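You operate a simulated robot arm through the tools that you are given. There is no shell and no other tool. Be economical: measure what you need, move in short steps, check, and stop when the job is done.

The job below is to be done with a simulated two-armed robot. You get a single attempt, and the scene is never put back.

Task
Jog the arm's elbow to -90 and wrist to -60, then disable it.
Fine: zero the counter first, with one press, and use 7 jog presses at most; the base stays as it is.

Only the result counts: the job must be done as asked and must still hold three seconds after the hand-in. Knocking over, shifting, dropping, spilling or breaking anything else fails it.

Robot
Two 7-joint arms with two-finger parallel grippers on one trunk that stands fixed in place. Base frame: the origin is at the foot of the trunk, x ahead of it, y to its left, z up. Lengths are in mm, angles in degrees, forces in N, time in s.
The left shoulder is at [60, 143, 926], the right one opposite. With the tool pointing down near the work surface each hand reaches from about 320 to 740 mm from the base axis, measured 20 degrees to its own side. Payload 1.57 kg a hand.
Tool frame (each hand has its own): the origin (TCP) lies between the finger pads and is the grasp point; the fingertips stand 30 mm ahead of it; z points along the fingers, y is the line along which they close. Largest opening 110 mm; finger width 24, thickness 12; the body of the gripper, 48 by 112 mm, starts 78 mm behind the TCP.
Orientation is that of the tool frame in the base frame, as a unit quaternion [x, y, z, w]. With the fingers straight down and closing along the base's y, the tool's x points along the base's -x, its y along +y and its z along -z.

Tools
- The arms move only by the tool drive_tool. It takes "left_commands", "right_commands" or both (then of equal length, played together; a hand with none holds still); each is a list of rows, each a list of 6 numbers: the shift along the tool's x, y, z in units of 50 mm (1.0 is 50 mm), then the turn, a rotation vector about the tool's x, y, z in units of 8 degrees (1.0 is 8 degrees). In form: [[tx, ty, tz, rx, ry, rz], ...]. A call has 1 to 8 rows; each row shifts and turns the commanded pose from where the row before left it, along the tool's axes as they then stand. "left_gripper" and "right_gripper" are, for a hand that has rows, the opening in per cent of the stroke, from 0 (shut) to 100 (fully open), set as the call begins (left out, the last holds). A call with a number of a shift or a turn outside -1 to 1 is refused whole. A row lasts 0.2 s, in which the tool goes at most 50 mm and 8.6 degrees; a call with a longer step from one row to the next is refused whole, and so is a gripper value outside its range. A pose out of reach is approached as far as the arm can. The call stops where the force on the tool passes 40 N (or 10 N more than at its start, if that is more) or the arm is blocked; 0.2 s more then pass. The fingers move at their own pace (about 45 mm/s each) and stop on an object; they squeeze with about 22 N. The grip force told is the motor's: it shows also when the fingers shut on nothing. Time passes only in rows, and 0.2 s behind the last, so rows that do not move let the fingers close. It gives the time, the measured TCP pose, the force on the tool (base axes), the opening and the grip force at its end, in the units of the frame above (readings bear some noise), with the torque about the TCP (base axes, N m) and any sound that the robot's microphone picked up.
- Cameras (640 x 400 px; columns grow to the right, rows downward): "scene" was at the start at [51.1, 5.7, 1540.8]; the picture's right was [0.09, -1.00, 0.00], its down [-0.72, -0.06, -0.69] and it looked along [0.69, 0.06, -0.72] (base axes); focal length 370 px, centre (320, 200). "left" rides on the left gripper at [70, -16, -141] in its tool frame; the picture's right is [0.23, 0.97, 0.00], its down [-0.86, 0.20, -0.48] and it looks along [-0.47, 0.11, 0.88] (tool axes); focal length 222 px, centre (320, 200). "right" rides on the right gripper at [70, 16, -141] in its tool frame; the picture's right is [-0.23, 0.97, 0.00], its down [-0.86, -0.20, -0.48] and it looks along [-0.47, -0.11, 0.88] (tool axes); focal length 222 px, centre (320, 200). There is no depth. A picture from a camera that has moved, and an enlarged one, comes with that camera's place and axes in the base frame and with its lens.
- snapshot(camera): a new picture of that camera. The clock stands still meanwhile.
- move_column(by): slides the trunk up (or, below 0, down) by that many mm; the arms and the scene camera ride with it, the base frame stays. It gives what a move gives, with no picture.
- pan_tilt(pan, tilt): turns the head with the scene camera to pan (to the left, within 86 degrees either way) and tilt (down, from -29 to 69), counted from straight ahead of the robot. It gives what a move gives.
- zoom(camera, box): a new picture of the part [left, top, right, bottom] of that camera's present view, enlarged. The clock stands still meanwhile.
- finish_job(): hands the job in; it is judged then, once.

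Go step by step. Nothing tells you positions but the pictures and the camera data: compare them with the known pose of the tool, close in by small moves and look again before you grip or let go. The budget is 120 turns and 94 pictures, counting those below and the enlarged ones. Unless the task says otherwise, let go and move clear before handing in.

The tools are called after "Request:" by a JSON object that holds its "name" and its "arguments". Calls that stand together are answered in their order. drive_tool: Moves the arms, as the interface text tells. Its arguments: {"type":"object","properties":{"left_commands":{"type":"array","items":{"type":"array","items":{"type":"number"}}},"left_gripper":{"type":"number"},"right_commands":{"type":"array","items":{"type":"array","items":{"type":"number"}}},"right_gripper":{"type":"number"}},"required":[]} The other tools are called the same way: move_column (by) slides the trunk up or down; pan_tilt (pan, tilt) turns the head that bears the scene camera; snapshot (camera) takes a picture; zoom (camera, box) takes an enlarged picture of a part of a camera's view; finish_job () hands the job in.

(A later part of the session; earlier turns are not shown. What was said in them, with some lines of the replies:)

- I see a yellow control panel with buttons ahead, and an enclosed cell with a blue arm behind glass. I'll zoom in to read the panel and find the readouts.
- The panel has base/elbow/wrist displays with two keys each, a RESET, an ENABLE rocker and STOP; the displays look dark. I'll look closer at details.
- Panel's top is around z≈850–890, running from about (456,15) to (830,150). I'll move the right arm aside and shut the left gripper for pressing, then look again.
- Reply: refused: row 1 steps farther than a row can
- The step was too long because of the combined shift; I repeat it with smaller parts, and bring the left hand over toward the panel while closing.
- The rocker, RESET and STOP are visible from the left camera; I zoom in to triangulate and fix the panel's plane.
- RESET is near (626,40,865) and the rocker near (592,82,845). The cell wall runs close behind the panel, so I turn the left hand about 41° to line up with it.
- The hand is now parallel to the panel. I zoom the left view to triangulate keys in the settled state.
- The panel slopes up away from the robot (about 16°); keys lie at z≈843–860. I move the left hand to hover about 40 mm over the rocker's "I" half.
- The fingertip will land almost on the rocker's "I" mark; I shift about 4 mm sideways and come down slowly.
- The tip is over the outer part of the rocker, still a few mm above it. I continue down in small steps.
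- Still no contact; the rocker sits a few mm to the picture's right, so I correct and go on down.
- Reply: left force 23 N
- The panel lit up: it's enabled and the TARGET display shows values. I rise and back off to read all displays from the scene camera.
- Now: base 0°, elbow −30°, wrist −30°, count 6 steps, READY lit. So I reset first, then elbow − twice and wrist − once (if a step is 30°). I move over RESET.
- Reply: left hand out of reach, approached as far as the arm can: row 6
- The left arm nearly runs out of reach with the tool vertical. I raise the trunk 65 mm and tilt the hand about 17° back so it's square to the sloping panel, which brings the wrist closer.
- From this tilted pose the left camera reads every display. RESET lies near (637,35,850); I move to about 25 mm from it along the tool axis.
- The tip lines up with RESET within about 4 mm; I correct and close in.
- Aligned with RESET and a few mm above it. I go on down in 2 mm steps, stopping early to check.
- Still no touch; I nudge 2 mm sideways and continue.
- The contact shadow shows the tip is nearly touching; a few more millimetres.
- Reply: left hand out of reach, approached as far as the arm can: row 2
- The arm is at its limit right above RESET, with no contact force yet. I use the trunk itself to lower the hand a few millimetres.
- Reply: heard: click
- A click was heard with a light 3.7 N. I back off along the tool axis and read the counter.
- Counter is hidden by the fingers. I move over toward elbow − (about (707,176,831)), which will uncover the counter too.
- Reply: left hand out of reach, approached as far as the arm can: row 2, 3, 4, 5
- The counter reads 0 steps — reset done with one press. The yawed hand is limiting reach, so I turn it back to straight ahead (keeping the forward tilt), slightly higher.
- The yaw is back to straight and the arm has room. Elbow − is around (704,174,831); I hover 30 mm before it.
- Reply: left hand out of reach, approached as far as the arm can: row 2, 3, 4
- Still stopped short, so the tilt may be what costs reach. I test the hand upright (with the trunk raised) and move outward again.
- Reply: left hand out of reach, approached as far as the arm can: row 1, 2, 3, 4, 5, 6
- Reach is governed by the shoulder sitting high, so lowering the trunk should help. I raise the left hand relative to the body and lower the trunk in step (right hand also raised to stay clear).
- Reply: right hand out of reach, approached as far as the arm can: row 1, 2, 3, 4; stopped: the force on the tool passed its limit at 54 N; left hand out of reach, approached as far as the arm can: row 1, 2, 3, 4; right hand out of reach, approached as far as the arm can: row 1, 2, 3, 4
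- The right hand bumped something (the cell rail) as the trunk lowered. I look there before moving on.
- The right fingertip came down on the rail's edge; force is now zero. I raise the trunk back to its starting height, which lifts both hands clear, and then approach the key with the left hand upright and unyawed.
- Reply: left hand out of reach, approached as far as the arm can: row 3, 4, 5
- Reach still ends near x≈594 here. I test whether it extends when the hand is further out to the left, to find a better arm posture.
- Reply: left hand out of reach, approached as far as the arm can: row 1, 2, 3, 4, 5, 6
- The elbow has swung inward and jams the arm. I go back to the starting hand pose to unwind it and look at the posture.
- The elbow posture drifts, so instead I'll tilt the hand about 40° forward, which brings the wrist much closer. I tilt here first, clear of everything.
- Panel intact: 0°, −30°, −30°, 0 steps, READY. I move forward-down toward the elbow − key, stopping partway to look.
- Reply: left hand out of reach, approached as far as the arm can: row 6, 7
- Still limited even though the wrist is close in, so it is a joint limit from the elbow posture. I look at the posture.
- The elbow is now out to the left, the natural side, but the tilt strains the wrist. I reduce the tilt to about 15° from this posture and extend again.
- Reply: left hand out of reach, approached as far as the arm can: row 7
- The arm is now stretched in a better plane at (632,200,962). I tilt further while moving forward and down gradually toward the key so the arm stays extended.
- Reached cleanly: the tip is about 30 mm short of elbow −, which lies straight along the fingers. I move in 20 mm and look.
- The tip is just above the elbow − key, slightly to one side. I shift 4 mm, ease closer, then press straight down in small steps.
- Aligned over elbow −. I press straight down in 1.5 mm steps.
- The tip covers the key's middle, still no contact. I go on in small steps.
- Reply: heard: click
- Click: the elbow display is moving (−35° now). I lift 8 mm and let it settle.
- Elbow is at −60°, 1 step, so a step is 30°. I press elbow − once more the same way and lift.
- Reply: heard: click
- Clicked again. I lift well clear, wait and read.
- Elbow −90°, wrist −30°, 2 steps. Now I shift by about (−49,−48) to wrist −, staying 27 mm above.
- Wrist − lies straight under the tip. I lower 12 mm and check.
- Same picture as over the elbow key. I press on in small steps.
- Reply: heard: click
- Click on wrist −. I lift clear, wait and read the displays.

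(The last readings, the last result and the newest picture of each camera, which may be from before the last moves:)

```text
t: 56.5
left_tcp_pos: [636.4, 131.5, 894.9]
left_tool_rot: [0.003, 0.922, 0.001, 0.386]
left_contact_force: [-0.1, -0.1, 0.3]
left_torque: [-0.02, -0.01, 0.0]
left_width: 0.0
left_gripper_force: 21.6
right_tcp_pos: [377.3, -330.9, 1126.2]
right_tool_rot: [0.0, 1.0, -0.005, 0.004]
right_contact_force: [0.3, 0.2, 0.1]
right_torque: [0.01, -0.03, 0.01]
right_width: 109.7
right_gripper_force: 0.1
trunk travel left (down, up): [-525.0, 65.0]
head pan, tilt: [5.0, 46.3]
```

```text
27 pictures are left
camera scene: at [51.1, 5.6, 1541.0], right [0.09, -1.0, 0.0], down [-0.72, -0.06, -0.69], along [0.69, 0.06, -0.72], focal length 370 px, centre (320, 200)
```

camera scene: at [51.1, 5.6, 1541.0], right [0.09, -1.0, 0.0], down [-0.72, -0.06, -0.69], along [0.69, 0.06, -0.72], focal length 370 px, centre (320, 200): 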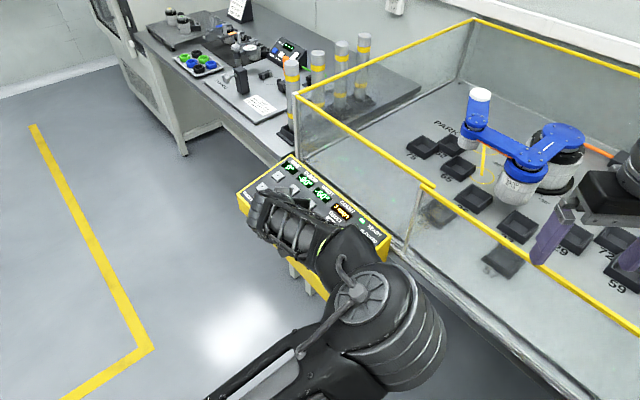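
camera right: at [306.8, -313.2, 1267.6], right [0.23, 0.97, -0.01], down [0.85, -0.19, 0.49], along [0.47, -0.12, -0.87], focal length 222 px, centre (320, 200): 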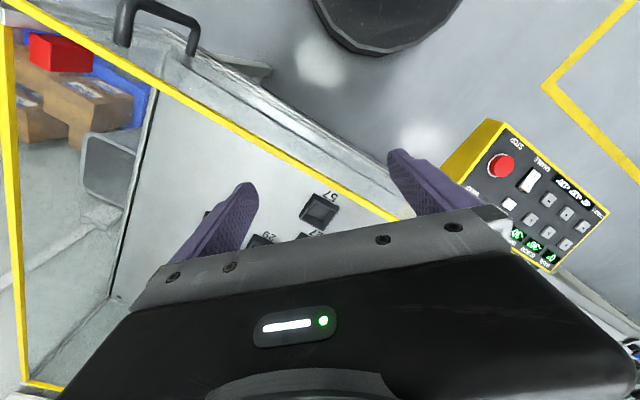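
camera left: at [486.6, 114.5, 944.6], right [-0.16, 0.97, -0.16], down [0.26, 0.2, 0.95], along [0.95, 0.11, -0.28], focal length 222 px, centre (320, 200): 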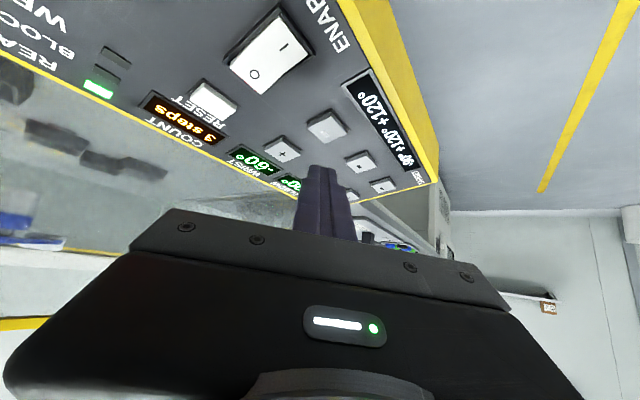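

Displays: wrist −60°, 3 steps. Now for the rocker's "O" side near (608,70); I shift over above it and reduce the tilt to about 25°.

Request:
{"name": "drive_tool", "arguments": {"left_commands": [[0.17, -0.625, -0.245, 0, 0, 0], [0.17, -0.625, -0.245, 0, 0, 0], [0, 0, 0, 0, 0.83, 0], [0, 0, 0, 0, 0.83, 0], [0, 0, 0, 0, 0.83, 0], [0, 0, 0, 0, 0, 0], [0, 0, 0, 0, 0, 0]]}}

Request:
{"name": "snapshot", "arguments": {"camera": "left"}}

```text
t: 58.1
left_tcp_pos: [606.4, 68.4, 899.3]
left_tool_rot: [0.001, 0.975, 0.001, 0.221]
left_contact_force: [0.4, 0.8, 0.3]
left_torque: [0.01, 0.0, 0.01]
left_width: 0.0
left_gripper_force: 21.2
right_tcp_pos: [378.8, -331.6, 1126.3]
right_tool_rot: [0.0, 1.0, -0.006, 0.005]
right_contact_force: [0.2, 0.8, 0.6]
right_torque: [0.0, -0.03, 0.03]
right_width: 110.0
right_gripper_force: 0.0
trunk travel left (down, up): [-525.0, 65.0]
head pan, tilt: [5.0, 46.3]
```

```text
26 pictures are left
camera left: at [482.8, 52.6, 996.9], right [-0.2, 0.97, -0.1], down [0.57, 0.2, 0.8], along [0.8, 0.11, -0.59], focal length 222 px, centre (320, 200)
```

left: 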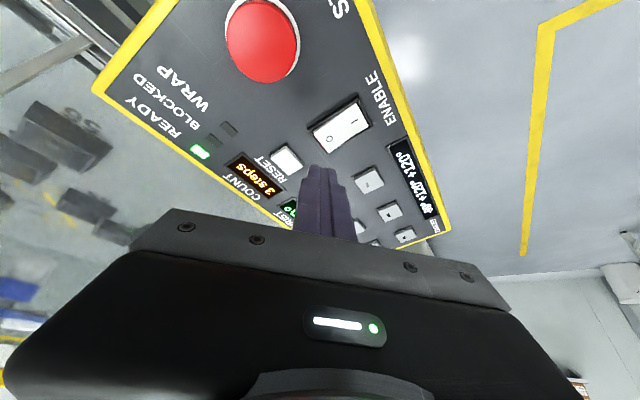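

The tip's lower edge stands right above the O mark. I go straight down 20 mm and check.

Request:
{"name": "drive_tool", "arguments": {"left_commands": [[0.086, 0, 0.18, 0, 0, 0], [0.086, 0, 0.18, 0, 0, 0], [0, 0, 0, 0, 0, 0]]}}

Request:
{"name": "zoom", "arguments": {"camera": "left", "box": [200, 80, 440, 230]}}

```text
t: 58.9
left_tcp_pos: [607.9, 69.5, 879.3]
left_tool_rot: [0.002, 0.975, 0.001, 0.221]
left_contact_force: [-0.1, -0.4, -0.2]
left_torque: [-0.03, 0.0, -0.01]
left_width: 0.1
left_gripper_force: 20.7
right_tcp_pos: [377.1, -331.7, 1127.0]
right_tool_rot: [0.0, 1.0, -0.006, 0.005]
right_contact_force: [-0.3, 0.4, 0.5]
right_torque: [0.01, -0.02, 0.0]
right_width: 110.1
right_gripper_force: 0.1
trunk travel left (down, up): [-525.0, 65.0]
head pan, tilt: [5.0, 46.3]
```

```text
2.67 times, centred on (320, 155) of left
camera zoom: at [482.6, 52.8, 977.4], right [-0.2, 0.97, -0.1], down [0.57, 0.2, 0.8], along [0.8, 0.11, -0.59], focal length 592 px, centre (320, 320)
```

zoom: 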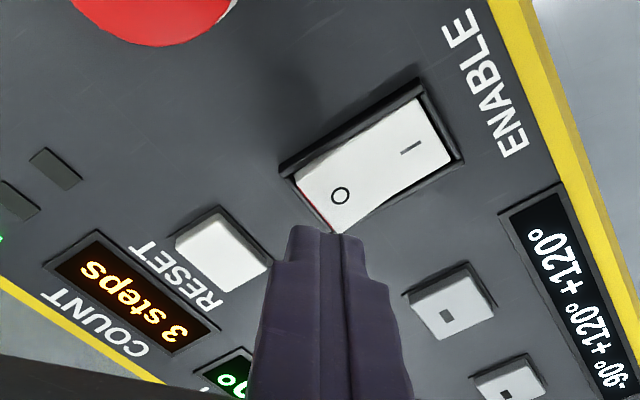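

Near the O half; RESET is close on the left, so I shift 4 mm away from it and ease down.

Request:
{"name": "drive_tool", "arguments": {"left_commands": [[0, 0.08, 0, 0, 0, 0], [0.034, 0, 0.072, 0, 0, 0], [0.026, 0, 0.054, 0, 0, 0], [0, 0, 0, 0, 0, 0]]}}

Request:
{"name": "zoom", "arguments": {"camera": "left", "box": [200, 80, 440, 230]}}

```text
t: 59.9
left_tcp_pos: [606.1, 71.8, 873.4]
left_tool_rot: [0.002, 0.975, 0.001, 0.221]
left_contact_force: [0.2, -0.3, -0.2]
left_torque: [0.0, -0.04, 0.01]
left_width: 0.0
left_gripper_force: 21.4
right_tcp_pos: [377.8, -331.1, 1127.2]
right_tool_rot: [0.0, 1.0, -0.004, 0.004]
right_contact_force: [-0.2, 0.1, 0.8]
right_torque: [0.02, 0.0, 0.01]
right_width: 110.0
right_gripper_force: 0.1
trunk travel left (down, up): [-525.0, 65.0]
head pan, tilt: [5.0, 46.3]
```

```text
2.67 times, centred on (320, 155) of left
camera zoom: at [482.7, 55.7, 969.9], right [-0.2, 0.97, -0.09], down [0.57, 0.2, 0.8], along [0.8, 0.11, -0.59], focal length 592 px, centre (320, 320)
```

zoom: 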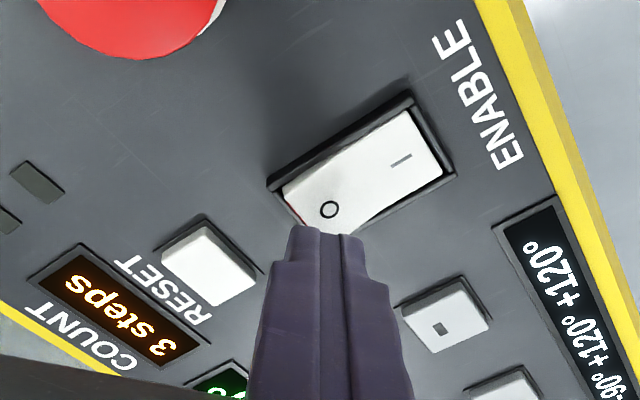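

Well placed over the O mark. I press down in small steps.

Request:
{"name": "drive_tool", "arguments": {"left_commands": [[0.013, 0, 0.036, 0, 0, 0], [0.013, 0, 0.036, 0, 0, 0], [0.013, 0, 0.036, 0, 0, 0], [0.013, 0, 0.036, 0, 0, 0]]}}

Request:
{"name": "zoom", "arguments": {"camera": "left", "box": [200, 80, 440, 230]}}

```text
t: 60.9
left_tcp_pos: [608.1, 72.6, 864.4]
left_tool_rot: [0.002, 0.975, 0.002, 0.221]
left_contact_force: [0.3, -1.0, 0.9]
left_torque: [-0.03, -0.01, 0.01]
left_width: 0.1
left_gripper_force: 21.6
right_tcp_pos: [377.9, -332.5, 1128.3]
right_tool_rot: [0.0, 1.0, -0.005, 0.004]
right_contact_force: [-0.3, -0.3, -0.2]
right_torque: [-0.03, -0.01, -0.01]
right_width: 109.8
right_gripper_force: 0.0
trunk travel left (down, up): [-525.0, 65.0]
head pan, tilt: [5.0, 46.3]
```

```text
2.67 times, centred on (320, 155) of left
camera zoom: at [483.7, 55.9, 962.0], right [-0.2, 0.97, -0.1], down [0.57, 0.2, 0.8], along [0.8, 0.11, -0.59], focal length 592 px, centre (320, 320)
```

zoom: 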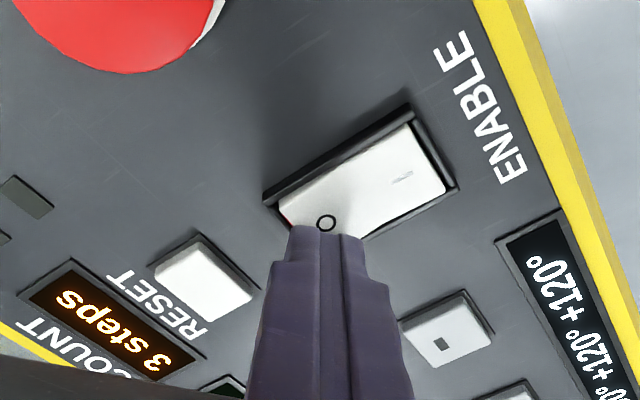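

Still just above it; continuing down.

Request:
{"name": "drive_tool", "arguments": {"left_commands": [[0.017, 0, 0.036, 0, 0, 0], [0.017, 0, 0.036, 0, 0, 0], [0.017, 0, 0.036, 0, 0, 0]]}}

Request:
{"name": "zoom", "arguments": {"camera": "left", "box": [200, 80, 440, 230]}}

```text
t: 61.7
left_tcp_pos: [605.3, 73.2, 860.9]
left_tool_rot: [0.002, 0.975, 0.001, 0.224]
left_contact_force: [-2.6, 1.2, 17.6]
left_torque: [-0.09, 0.03, -0.1]
left_width: 0.0
left_gripper_force: 21.4
right_tcp_pos: [377.3, -331.6, 1126.6]
right_tool_rot: [0.0, 1.0, -0.005, 0.005]
right_contact_force: [-0.7, -0.7, 0.1]
right_torque: [-0.04, -0.03, -0.02]
right_width: 109.9
right_gripper_force: 0.1
trunk travel left (down, up): [-525.0, 65.0]
head pan, tilt: [5.0, 46.3]
```

```text
2.67 times, centred on (320, 155) of left
camera zoom: at [482.7, 56.3, 958.0], right [-0.2, 0.97, -0.1], down [0.56, 0.2, 0.8], along [0.8, 0.11, -0.59], focal length 592 px, centre (320, 320)
```

zoom: 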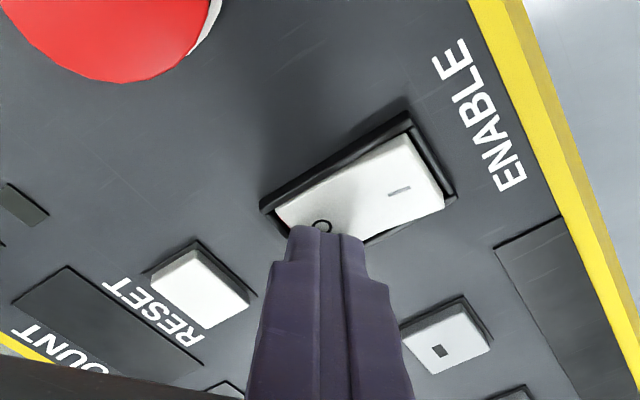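

The displays went dark: disabled. I lift straight off and retreat the left hand to its starting side, then verify.

Request:
{"name": "drive_tool", "arguments": {"left_commands": [[-0.2, 0, -0.42, 0, 0, 0], [-0.3, 0, -0.63, 0, 0, 0], [-0.3, 0, -0.63, 0, 0, 0], [0.4, 0.4, -0.7, 0, 0, 0], [0.4, 0.4, -0.7, 0, 0, 0], [0.4, 0.5, -0.6, 0, 0, 0], [0.4, 0.7, -0.3, 0, 0, 0], [0.4, 0.7, 0, 0, 0, 0]]}}

Request:
{"name": "snapshot", "arguments": {"camera": "scene"}}

Request:
{"name": "zoom", "arguments": {"camera": "scene", "box": [230, 150, 400, 256]}}

Request:
{"name": "zoom", "arguments": {"camera": "scene", "box": [400, 60, 640, 210]}}

```text
t: 63.5
left_tcp_pos: [467.3, 208.4, 1011.4]
left_tool_rot: [0.002, 0.975, 0.0, 0.222]
left_contact_force: [-0.6, 0.7, 0.8]
left_torque: [-0.05, -0.01, -0.02]
left_width: 0.1
left_gripper_force: 21.9
right_tcp_pos: [378.6, -330.0, 1127.9]
right_tool_rot: [0.0, 1.0, -0.005, 0.004]
right_contact_force: [-0.2, 0.2, -0.3]
right_torque: [-0.03, 0.01, 0.0]
right_width: 110.4
right_gripper_force: 0.1
trunk travel left (down, up): [-525.0, 65.0]
head pan, tilt: [5.0, 46.3]
```

```text
21 pictures are left
camera scene: at [50.9, 6.7, 1540.9], right [0.09, -1.0, 0.0], down [-0.72, -0.06, -0.69], along [0.69, 0.06, -0.72], focal length 370 px, centre (320, 200)
```

scene: 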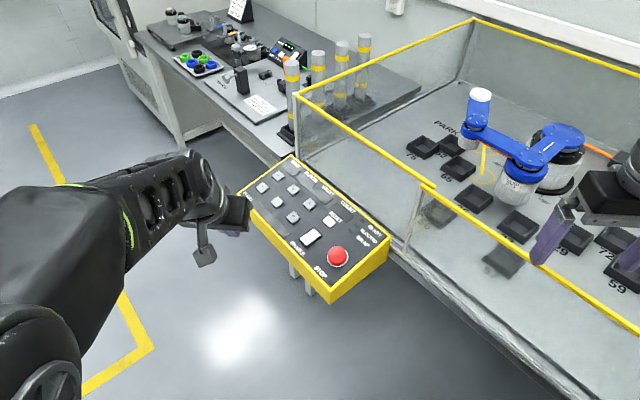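

```text
3.76 times, centred on (315, 203) of scene
camera zoom: at [50.9, 6.7, 1540.9], right [0.09, -1.0, 0.0], down [-0.72, -0.06, -0.69], along [0.69, 0.06, -0.72], focal length 1394 px, centre (339, 189)
```

zoom: 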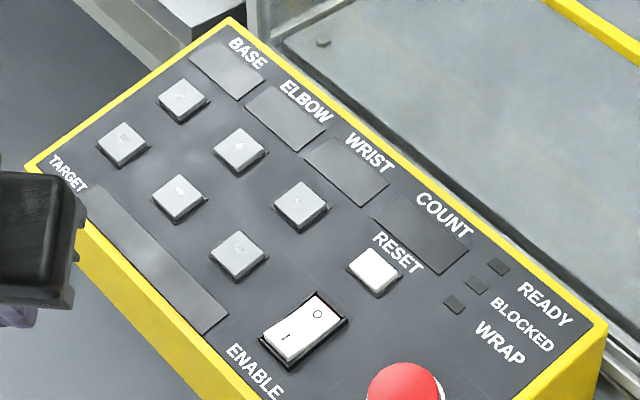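

```text
2.67 times, centred on (520, 135) of scene
camera zoom: at [50.9, 6.7, 1540.9], right [0.09, -1.0, 0.0], down [-0.72, -0.06, -0.69], along [0.69, 0.06, -0.72], focal length 988 px, centre (-213, 373)
```

zoom: 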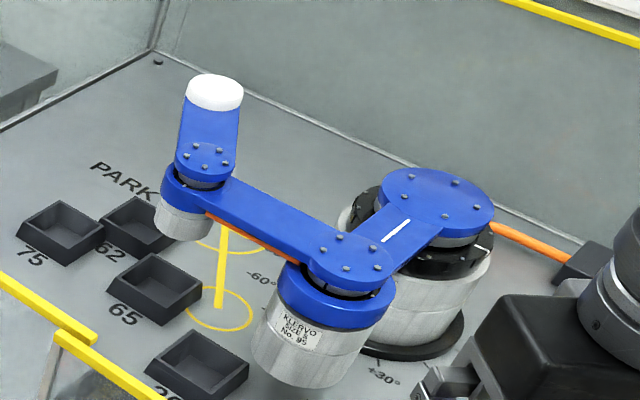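

The panel is dark, the rocker is on O, the arm stands at elbow −90° and wrist −60° after 3 jogs with the base unmoved, and both hands are clear. I hand in.

Request:
{"name": "finish_job", "arguments": {}}

```text
The job is handed in.
```

The arm is at elbow −90° and wrist −60° with the base still at 0°. I zeroed the counter with one press of RESET, used 3 jog presses (elbow − twice, wrist − once), then switched ENABLE to off. The panel was dark and both hands were clear when I handed in.

One thing to know: while I was lowering the trunk partway through, the right fingertip came down on the cell's yellow rail (54 N) and the move stopped. I saw nothing shifted in the pictures afterwards.
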